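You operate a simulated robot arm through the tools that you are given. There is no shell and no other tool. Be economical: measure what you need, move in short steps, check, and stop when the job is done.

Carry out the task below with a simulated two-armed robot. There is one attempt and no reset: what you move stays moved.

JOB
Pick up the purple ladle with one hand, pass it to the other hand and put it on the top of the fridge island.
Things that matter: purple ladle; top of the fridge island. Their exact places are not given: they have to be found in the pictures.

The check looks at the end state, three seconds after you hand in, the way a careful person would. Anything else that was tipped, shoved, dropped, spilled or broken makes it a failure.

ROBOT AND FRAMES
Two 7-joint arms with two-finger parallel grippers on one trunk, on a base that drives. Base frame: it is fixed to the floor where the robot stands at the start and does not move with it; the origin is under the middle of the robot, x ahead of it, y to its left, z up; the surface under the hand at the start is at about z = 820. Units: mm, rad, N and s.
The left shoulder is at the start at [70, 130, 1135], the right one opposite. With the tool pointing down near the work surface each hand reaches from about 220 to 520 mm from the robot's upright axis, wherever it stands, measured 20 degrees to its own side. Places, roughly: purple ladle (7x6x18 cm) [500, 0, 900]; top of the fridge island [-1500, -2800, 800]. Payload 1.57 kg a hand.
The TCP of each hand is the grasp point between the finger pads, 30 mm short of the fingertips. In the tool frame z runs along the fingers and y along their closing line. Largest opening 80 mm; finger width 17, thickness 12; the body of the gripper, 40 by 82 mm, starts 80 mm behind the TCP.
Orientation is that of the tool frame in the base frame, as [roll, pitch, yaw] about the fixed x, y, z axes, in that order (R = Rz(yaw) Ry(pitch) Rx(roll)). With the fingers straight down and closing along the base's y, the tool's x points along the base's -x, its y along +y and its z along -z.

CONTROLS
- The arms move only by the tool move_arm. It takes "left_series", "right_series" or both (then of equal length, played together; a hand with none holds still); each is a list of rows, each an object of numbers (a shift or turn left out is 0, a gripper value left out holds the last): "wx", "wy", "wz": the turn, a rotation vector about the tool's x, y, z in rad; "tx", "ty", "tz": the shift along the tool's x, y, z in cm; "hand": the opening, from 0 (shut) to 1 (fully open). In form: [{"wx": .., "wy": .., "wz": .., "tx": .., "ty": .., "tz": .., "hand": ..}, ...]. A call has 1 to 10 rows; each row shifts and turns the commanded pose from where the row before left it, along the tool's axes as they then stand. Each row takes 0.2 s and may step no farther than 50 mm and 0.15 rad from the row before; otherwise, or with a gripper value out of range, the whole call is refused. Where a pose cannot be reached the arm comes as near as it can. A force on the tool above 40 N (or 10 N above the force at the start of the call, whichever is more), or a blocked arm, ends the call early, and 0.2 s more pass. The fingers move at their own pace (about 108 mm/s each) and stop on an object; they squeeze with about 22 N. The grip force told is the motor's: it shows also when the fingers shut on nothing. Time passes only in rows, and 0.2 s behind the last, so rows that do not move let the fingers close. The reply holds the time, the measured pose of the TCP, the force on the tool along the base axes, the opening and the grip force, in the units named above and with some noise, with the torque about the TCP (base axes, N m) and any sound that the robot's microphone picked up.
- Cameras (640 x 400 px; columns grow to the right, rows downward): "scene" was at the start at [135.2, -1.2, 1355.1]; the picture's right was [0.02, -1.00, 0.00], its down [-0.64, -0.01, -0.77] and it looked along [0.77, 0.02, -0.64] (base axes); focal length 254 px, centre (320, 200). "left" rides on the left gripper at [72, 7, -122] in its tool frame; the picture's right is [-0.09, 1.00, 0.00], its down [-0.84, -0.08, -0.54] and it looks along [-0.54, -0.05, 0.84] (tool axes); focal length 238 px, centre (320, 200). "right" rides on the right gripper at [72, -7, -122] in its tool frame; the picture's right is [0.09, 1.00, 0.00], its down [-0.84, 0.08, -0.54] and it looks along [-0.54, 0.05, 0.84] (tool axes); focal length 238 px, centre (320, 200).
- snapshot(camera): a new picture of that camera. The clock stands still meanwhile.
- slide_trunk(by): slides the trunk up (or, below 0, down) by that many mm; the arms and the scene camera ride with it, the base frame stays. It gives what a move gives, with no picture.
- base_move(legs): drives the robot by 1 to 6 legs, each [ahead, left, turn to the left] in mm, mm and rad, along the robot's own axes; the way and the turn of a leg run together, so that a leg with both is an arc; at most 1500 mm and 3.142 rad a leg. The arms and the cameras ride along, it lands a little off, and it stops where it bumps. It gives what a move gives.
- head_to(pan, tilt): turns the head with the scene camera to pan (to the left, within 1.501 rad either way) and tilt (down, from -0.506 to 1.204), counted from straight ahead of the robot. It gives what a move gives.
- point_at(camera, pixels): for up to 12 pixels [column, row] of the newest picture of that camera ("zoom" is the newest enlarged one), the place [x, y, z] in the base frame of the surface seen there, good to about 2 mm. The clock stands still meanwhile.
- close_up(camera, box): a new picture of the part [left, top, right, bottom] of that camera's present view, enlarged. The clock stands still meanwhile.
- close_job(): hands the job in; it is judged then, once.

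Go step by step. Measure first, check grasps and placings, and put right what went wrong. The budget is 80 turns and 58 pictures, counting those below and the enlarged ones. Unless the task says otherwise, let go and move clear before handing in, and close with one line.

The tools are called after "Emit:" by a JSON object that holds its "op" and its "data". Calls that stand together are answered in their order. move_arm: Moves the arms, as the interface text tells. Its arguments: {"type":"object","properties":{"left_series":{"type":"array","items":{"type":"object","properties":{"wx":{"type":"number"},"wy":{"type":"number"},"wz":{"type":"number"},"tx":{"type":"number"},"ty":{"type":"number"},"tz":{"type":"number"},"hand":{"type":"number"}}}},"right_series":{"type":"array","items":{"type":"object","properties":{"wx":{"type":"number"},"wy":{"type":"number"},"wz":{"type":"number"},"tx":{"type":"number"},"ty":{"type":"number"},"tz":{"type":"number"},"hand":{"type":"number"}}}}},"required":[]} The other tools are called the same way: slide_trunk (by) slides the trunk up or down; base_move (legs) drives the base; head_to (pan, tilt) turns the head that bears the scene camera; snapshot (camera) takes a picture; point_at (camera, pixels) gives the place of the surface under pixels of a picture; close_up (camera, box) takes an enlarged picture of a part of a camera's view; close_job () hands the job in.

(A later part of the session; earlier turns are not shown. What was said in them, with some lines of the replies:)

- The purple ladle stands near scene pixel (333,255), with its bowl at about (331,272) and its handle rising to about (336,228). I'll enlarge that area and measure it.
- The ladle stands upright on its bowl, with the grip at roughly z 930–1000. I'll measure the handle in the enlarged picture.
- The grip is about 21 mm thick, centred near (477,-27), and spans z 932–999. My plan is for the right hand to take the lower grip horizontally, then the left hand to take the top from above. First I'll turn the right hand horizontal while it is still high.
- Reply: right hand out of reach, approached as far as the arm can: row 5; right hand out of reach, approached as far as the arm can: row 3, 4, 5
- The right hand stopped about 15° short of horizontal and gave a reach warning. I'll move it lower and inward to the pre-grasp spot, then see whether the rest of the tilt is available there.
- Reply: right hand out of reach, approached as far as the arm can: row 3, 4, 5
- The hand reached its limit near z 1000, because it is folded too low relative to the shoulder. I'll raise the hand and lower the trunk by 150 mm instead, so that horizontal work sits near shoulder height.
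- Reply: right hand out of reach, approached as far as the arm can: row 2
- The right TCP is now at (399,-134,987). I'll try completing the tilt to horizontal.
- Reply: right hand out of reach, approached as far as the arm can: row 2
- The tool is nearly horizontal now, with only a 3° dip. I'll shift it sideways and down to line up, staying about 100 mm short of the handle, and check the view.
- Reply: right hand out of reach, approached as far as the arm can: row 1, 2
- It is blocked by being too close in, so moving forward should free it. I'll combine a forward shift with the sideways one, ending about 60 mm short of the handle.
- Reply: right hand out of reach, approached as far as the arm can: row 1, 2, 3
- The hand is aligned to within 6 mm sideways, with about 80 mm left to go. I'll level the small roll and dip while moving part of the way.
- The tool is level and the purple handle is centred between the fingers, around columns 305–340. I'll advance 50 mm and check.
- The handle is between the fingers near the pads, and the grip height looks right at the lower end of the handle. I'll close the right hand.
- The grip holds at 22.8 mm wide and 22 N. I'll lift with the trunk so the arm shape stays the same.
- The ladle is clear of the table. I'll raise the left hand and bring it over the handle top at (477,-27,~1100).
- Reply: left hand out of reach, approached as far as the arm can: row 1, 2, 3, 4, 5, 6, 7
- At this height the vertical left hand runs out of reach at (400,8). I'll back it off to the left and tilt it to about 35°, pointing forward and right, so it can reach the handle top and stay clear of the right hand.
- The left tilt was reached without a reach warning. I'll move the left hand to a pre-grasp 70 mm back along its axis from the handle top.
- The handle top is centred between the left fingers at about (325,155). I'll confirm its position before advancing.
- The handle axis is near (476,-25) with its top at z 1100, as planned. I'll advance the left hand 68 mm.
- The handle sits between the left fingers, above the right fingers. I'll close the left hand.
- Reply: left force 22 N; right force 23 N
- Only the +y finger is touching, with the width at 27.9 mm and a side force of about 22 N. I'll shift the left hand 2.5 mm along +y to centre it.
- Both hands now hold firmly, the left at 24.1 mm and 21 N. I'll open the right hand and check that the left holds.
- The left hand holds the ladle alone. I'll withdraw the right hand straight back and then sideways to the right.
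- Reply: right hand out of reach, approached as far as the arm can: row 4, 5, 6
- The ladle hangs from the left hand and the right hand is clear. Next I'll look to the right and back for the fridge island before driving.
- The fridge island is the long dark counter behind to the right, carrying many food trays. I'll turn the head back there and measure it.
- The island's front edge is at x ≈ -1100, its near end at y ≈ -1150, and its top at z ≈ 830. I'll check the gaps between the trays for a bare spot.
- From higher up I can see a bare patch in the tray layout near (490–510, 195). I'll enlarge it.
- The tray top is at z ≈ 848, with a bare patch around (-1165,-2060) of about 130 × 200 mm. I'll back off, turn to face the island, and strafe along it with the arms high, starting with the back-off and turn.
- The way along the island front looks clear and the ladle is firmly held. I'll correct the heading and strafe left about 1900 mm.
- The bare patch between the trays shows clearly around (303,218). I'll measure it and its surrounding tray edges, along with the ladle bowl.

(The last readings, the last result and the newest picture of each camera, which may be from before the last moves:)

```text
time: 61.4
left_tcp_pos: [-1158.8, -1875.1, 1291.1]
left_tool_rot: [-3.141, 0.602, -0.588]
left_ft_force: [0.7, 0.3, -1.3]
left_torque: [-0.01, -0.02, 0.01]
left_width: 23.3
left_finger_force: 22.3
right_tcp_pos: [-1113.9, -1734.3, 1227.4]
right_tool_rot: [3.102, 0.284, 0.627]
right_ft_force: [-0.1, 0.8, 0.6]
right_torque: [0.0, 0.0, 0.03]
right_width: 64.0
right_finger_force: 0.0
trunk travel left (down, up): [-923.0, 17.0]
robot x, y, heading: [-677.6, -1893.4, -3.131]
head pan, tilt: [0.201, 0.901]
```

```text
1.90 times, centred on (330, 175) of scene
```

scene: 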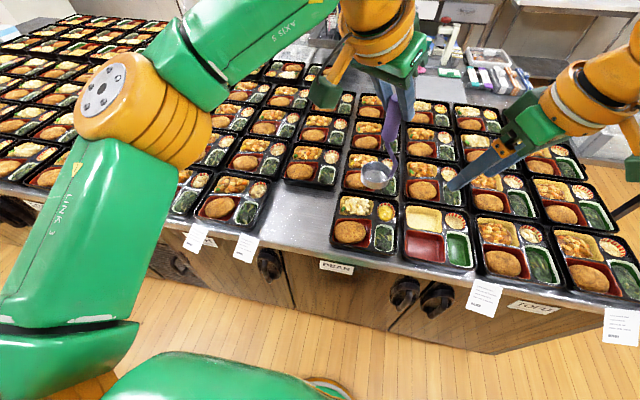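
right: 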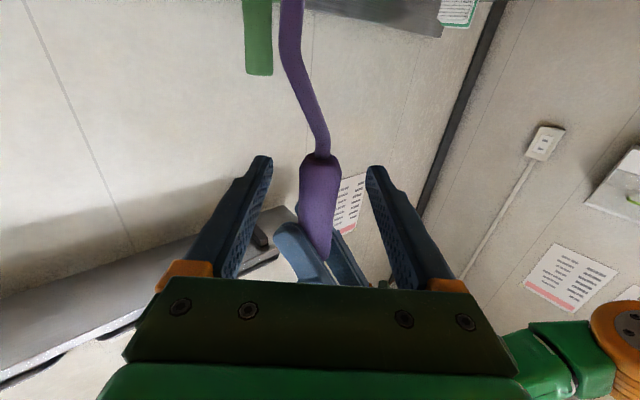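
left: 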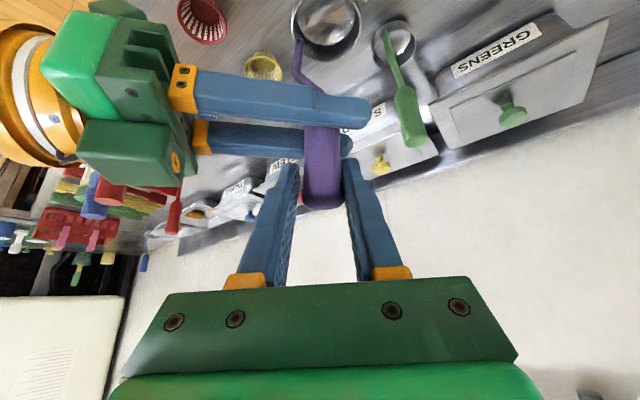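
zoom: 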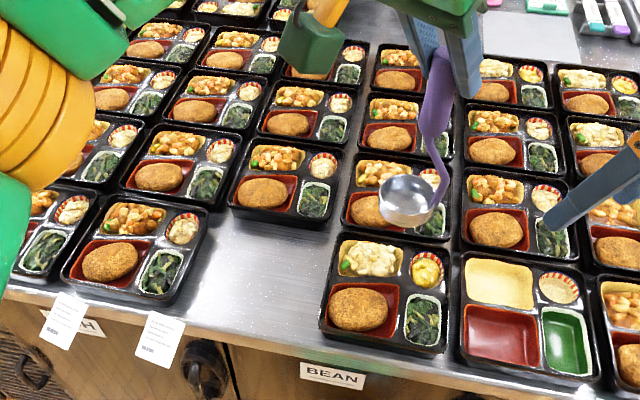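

The patch spans x -1110…-1320 and y -1965…-2155. I'll drive 40 mm ahead and 186 mm left so the ladle is over its centre at (-1200,-2060).

Emit:
{"op": "base_move", "data": {"legs": [[0, 186, -0.01], [40, 0, 0]]}}

Emit:
{"op": "snapshot", "data": {"camera": "left"}}

```text
time: 63.4
left_tcp_pos: [-1188.2, -2057.6, 1295.2]
left_tool_rot: [3.136, 0.607, -0.599]
left_ft_force: [0.6, 0.6, -0.7]
left_torque: [-0.05, 0.03, 0.01]
left_width: 23.1
left_finger_force: 22.0
right_tcp_pos: [-1141.7, -1916.5, 1229.1]
right_tool_rot: [3.106, 0.291, 0.62]
right_ft_force: [1.2, 0.3, 0.1]
right_torque: [0.05, 0.05, 0.0]
right_width: 64.2
right_finger_force: 0.1
trunk travel left (down, up): [-923.0, 17.0]
robot x, y, heading: [-721.2, -2079.1, -3.143]
head pan, tilt: [0.201, 0.901]
```

```text
26 pictures are left
```

left: 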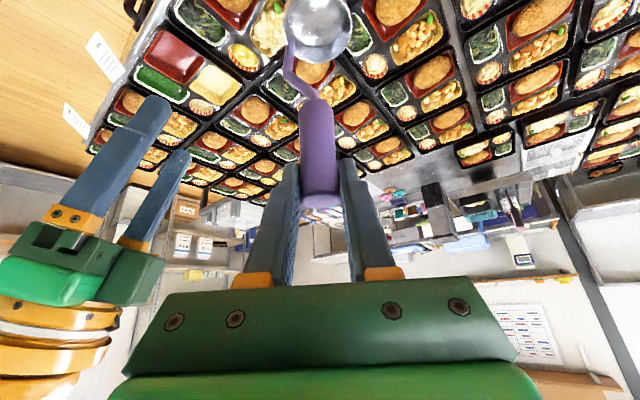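

Both hands rose about 4 mm and tilted slightly, which suggests the base front may be leaning on the island. I'll back off 25 mm and recheck.

Emit:
{"op": "base_move", "data": {"legs": [[-25, 0, 0]]}}

Emit:
{"op": "snapshot", "data": {"camera": "scene"}}

```text
time: 64.2
left_tcp_pos: [-1174.8, -2056.5, 1288.8]
left_tool_rot: [-3.14, 0.599, -0.597]
left_ft_force: [-1.0, 0.1, -2.0]
left_torque: [-0.03, -0.04, -0.03]
left_width: 23.1
left_finger_force: 22.0
right_tcp_pos: [-1128.2, -1916.2, 1224.8]
right_tool_rot: [3.1, 0.282, 0.617]
right_ft_force: [0.3, -0.4, 0.2]
right_torque: [-0.02, -0.01, 0.03]
right_width: 64.0
right_finger_force: 0.0
trunk travel left (down, up): [-923.0, 17.0]
robot x, y, heading: [-691.2, -2084.5, -3.143]
head pan, tilt: [0.201, 0.901]
```

```text
25 pictures are left
```

scene: 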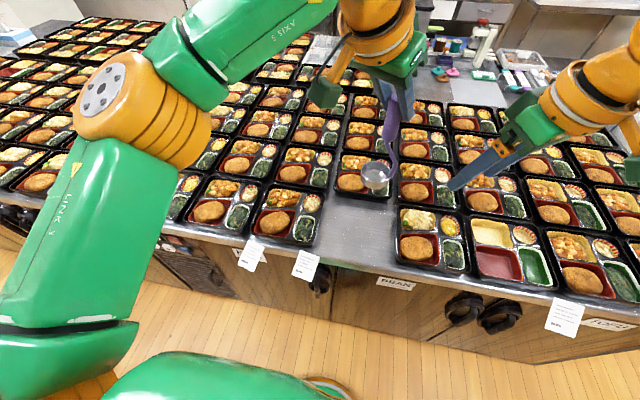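

The robot is level again and the tray layout looks unchanged. I'll lower the ladle 160 mm with the left arm, straight down.

Emit:
{"op": "move_arm", "data": {"left_series": [{"tz": 2.47, "tx": 1.71}, {"tz": 2.47, "tx": 1.71}, {"tz": 2.47, "tx": 1.71}, {"tz": 2.47, "tx": 1.71}, {"tz": 2.47, "tx": 1.71}, {}]}}

Emit:
{"op": "snapshot", "data": {"camera": "scene"}}

```text
time: 65.6
left_tcp_pos: [-1171.3, -2058.9, 1140.8]
left_tool_rot: [-3.14, 0.6, -0.598]
left_ft_force: [-0.3, -0.2, -1.6]
left_torque: [0.0, -0.03, -0.03]
left_width: 23.0
left_finger_force: 21.9
right_tcp_pos: [-1124.8, -1917.4, 1225.1]
right_tool_rot: [3.103, 0.285, 0.619]
right_ft_force: [-0.9, 0.1, -0.2]
right_torque: [0.0, -0.02, -0.05]
right_width: 63.7
right_finger_force: 0.1
trunk travel left (down, up): [-923.0, 17.0]
robot x, y, heading: [-694.7, -2083.4, -3.136]
head pan, tilt: [0.201, 0.901]
```

```text
24 pictures are left
```

scene: 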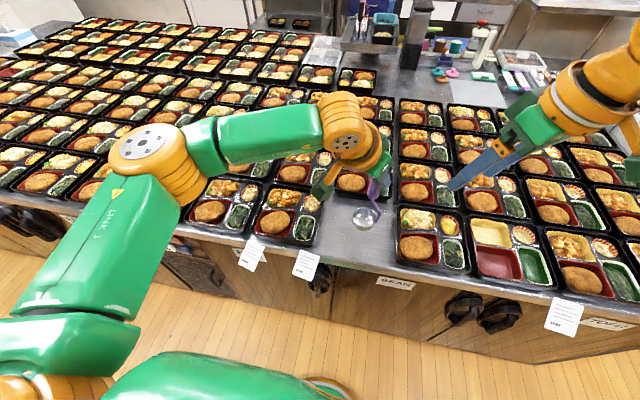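

The bowl is descending over the patch at about (365,215). I'll measure the bowl and elbow for clearance and adjust before the last 120 mm.

Emit:
{"op": "point_at", "data": {"camera": "scene", "pixels": [[365, 216], [353, 216], [378, 214], [190, 185], [170, 200], [330, 205], [335, 225], [400, 235], [322, 215], [355, 180]]}}

Emit:
{"op": "close_up", "data": {"camera": "scene", "box": [260, 140, 460, 280]}}

```text
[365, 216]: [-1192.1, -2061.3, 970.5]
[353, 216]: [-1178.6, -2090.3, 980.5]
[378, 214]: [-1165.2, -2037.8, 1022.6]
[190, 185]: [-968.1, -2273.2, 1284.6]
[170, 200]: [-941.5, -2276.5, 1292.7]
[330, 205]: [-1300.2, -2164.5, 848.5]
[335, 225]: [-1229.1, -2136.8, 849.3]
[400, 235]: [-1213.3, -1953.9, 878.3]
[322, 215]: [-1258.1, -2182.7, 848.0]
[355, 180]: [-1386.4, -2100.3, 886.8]
```

```text
2.86 times, centred on (360, 210) of scene
```

zoom: 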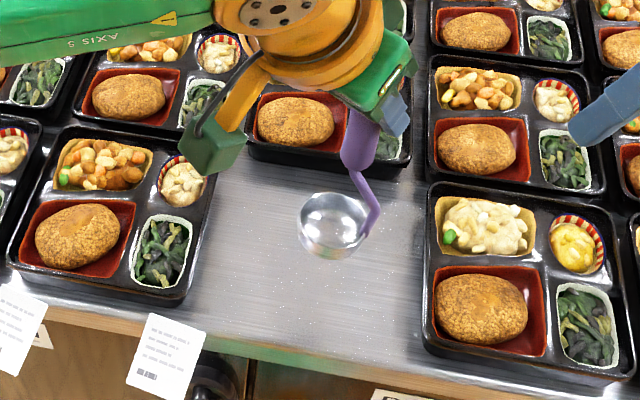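

The bowl centre is near (-1190,-2062) with its bottom at z ≈ 968, so about 120 mm remain. I'll lower 110 mm.

Emit:
{"op": "move_arm", "data": {"left_series": [{"tz": 2.27, "tx": 1.57}, {"tz": 2.27, "tx": 1.57}, {"tz": 2.27, "tx": 1.57}, {"tz": 2.23, "tx": 1.55}, {}]}}

Emit:
{"op": "close_up", "data": {"camera": "scene", "box": [280, 140, 460, 280]}}

```text
time: 66.8
left_tcp_pos: [-1170.9, -2057.4, 1030.3]
left_tool_rot: [3.141, 0.601, -0.597]
left_ft_force: [0.3, 0.3, -0.3]
left_torque: [-0.01, -0.02, 0.01]
left_width: 22.9
left_finger_force: 22.0
right_tcp_pos: [-1124.9, -1915.9, 1226.9]
right_tool_rot: [3.102, 0.285, 0.618]
right_ft_force: [-0.5, 0.8, 0.0]
right_torque: [0.0, 0.01, -0.03]
right_width: 64.1
right_finger_force: 0.1
trunk travel left (down, up): [-923.0, 17.0]
robot x, y, heading: [-695.8, -2077.6, -3.141]
head pan, tilt: [0.201, 0.901]
```

```text
2.86 times, centred on (370, 210) of scene
```

zoom: 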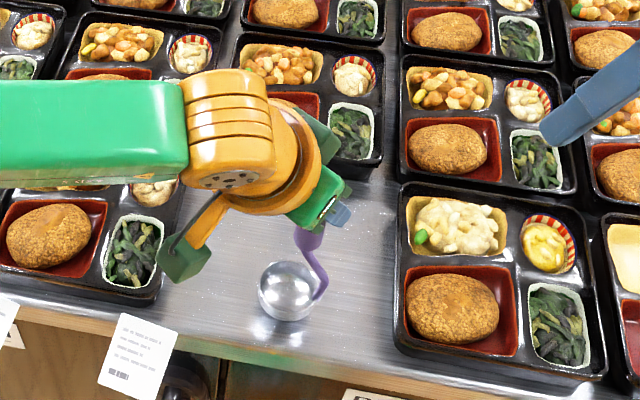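

About 10 mm of clearance is left. I'll lower in small 2.5–3 mm steps and watch the vertical force.

Emit:
{"op": "move_arm", "data": {"left_series": [{"tz": 0.25, "tx": 0.17}, {"tz": 0.25, "tx": 0.17}, {"tz": 0.2, "tx": 0.14}, {}]}}

```text
time: 67.8
left_tcp_pos: [-1168.9, -2057.5, 1022.0]
left_tool_rot: [3.139, 0.603, -0.599]
left_ft_force: [-2.0, -0.1, 4.8]
left_torque: [-0.02, 0.03, -0.02]
left_width: 23.1
left_finger_force: 21.7
right_tcp_pos: [-1122.6, -1916.0, 1226.8]
right_tool_rot: [3.103, 0.287, 0.619]
right_ft_force: [-0.2, -0.4, -0.5]
right_torque: [0.01, 0.02, 0.0]
right_width: 63.9
right_finger_force: 0.1
trunk travel left (down, up): [-923.0, 17.0]
robot x, y, heading: [-691.2, -2082.2, -3.141]
head pan, tilt: [0.201, 0.901]
```

Contact shows as +4.8 N upward. I'll check how the ladle stands before releasing.

Emit:
{"op": "close_up", "data": {"camera": "scene", "box": [310, 170, 410, 250]}}

Emit:
{"op": "snapshot", "data": {"camera": "left"}}

Emit:
{"op": "snapshot", "data": {"camera": "right"}}

```text
5.00 times, centred on (360, 210) of scene
```

zoom: 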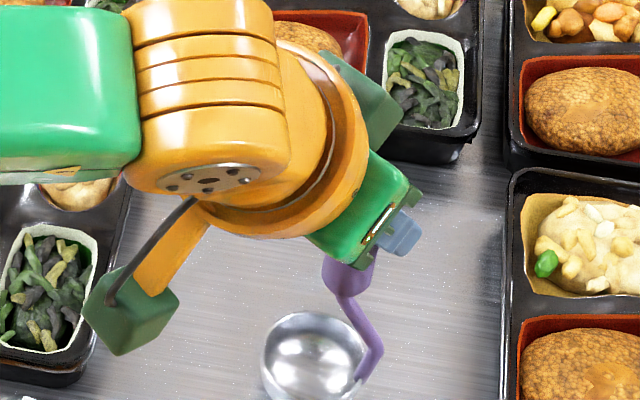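

```text
20 pictures are left
```

left: 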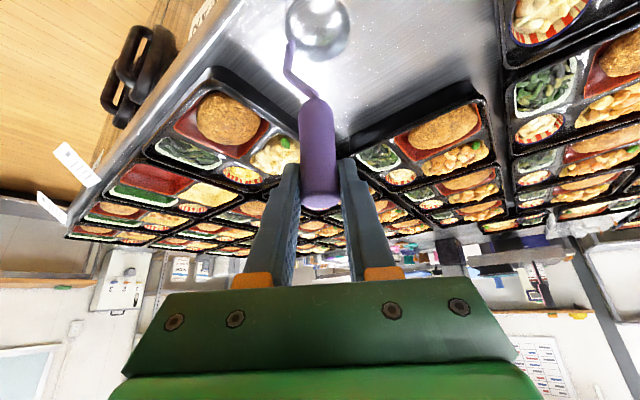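

```text
19 pictures are left
```

right: 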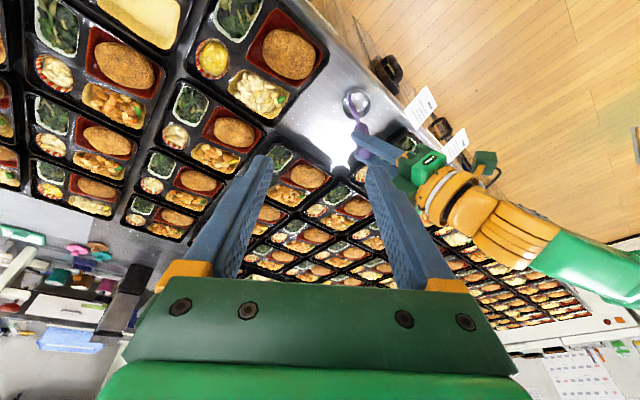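

The bowl rests on the bare top. I'll check that the handle is vertical by measuring points along it.

Emit:
{"op": "point_at", "data": {"camera": "left", "pixels": [[318, 165], [318, 140], [317, 115], [308, 105], [316, 200], [330, 45], [310, 55], [345, 25]]}}

```text
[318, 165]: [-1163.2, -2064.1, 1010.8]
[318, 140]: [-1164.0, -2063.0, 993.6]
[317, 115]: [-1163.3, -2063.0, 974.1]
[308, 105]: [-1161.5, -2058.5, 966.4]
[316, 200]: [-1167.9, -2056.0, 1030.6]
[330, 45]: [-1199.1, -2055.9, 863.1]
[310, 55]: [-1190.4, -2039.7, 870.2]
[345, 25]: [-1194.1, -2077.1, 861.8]
```

The handle is vertical to within about 1° and contact is confirmed. I'll release slowly.

Emit:
{"op": "move_arm", "data": {"left_series": [{"hand": 0.33}, {"hand": 0.4}, {"hand": 0.5}, {"hand": 0.7}, {"hand": 0.9}, {}]}}

Emit:
{"op": "snapshot", "data": {"camera": "left"}}

```text
time: 69.2
left_tcp_pos: [-1170.9, -2058.1, 1023.5]
left_tool_rot: [3.139, 0.603, -0.597]
left_ft_force: [0.2, 0.3, 0.4]
left_torque: [0.02, 0.03, 0.02]
left_width: 72.0
left_finger_force: 0.1
right_tcp_pos: [-1125.3, -1916.5, 1226.1]
right_tool_rot: [3.102, 0.287, 0.616]
right_ft_force: [0.9, -0.1, -1.0]
right_torque: [0.02, -0.01, -0.01]
right_width: 63.9
right_finger_force: 0.1
trunk travel left (down, up): [-923.0, 17.0]
robot x, y, heading: [-696.5, -2083.6, -3.138]
head pan, tilt: [0.201, 0.901]
```

```text
18 pictures are left
```

left: 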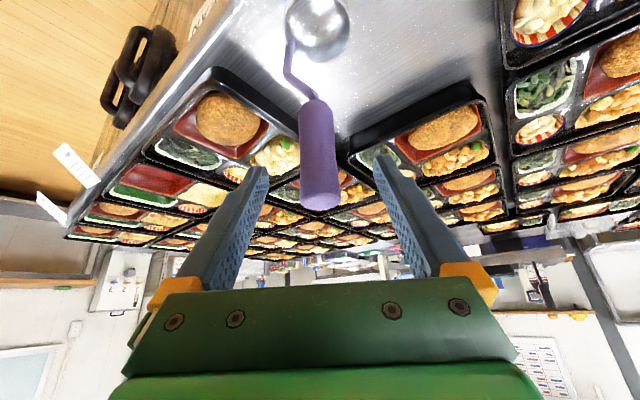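

The ladle stands by itself. I'll withdraw along the tool axis, up and back, and check.

Emit:
{"op": "move_arm", "data": {"left_series": [{"tz": -2}, {"tz": -3}, {"tz": -3}, {"tz": -3}, {"tx": -2, "tz": -2}, {"tx": -2, "tz": -2}, {}]}}

Emit:
{"op": "snapshot", "data": {"camera": "scene"}}

Emit:
{"op": "snapshot", "data": {"camera": "left"}}

```text
time: 70.8
left_tcp_pos: [-1127.8, -2085.8, 1169.4]
left_tool_rot: [3.139, 0.601, -0.597]
left_ft_force: [0.2, 0.4, 0.4]
left_torque: [0.0, -0.01, 0.03]
left_width: 71.9
left_finger_force: 0.1
right_tcp_pos: [-1123.9, -1917.7, 1225.5]
right_tool_rot: [3.104, 0.286, 0.618]
right_ft_force: [0.1, 0.5, 0.0]
right_torque: [-0.01, 0.0, 0.01]
right_width: 63.8
right_finger_force: 0.0
trunk travel left (down, up): [-923.0, 17.0]
robot x, y, heading: [-696.2, -2080.5, -3.135]
head pan, tilt: [0.201, 0.901]
```

```text
17 pictures are left
```

scene: 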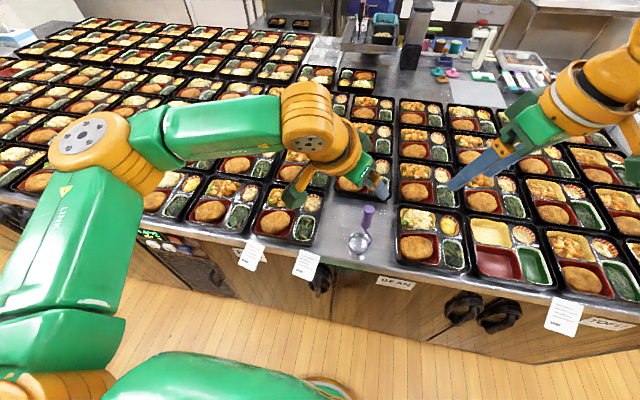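

```text
16 pictures are left
```

left: 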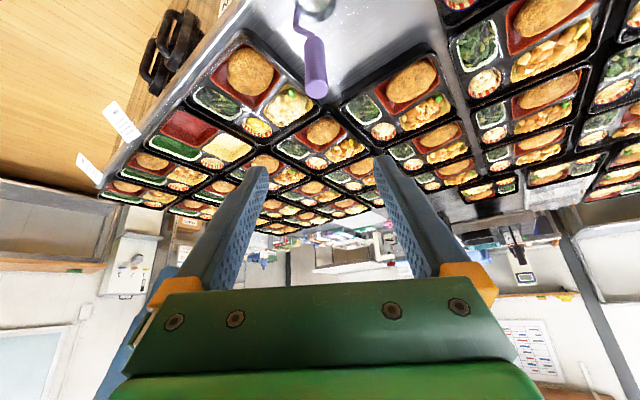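

The ladle is standing upright on bare island top at about (360,235), nothing around it was moved, and both hands are clear. I'm handing the job in.

Emit:
{"op": "close_job", "data": {}}

```text
The job is handed in.
```

The right hand picked up the purple ladle and passed it to the left. It now stands upright on a bare patch of the fridge island top, with both hands clear. The base may have leaned lightly on the island front during the approach, but I backed off and the trays looked unchanged.
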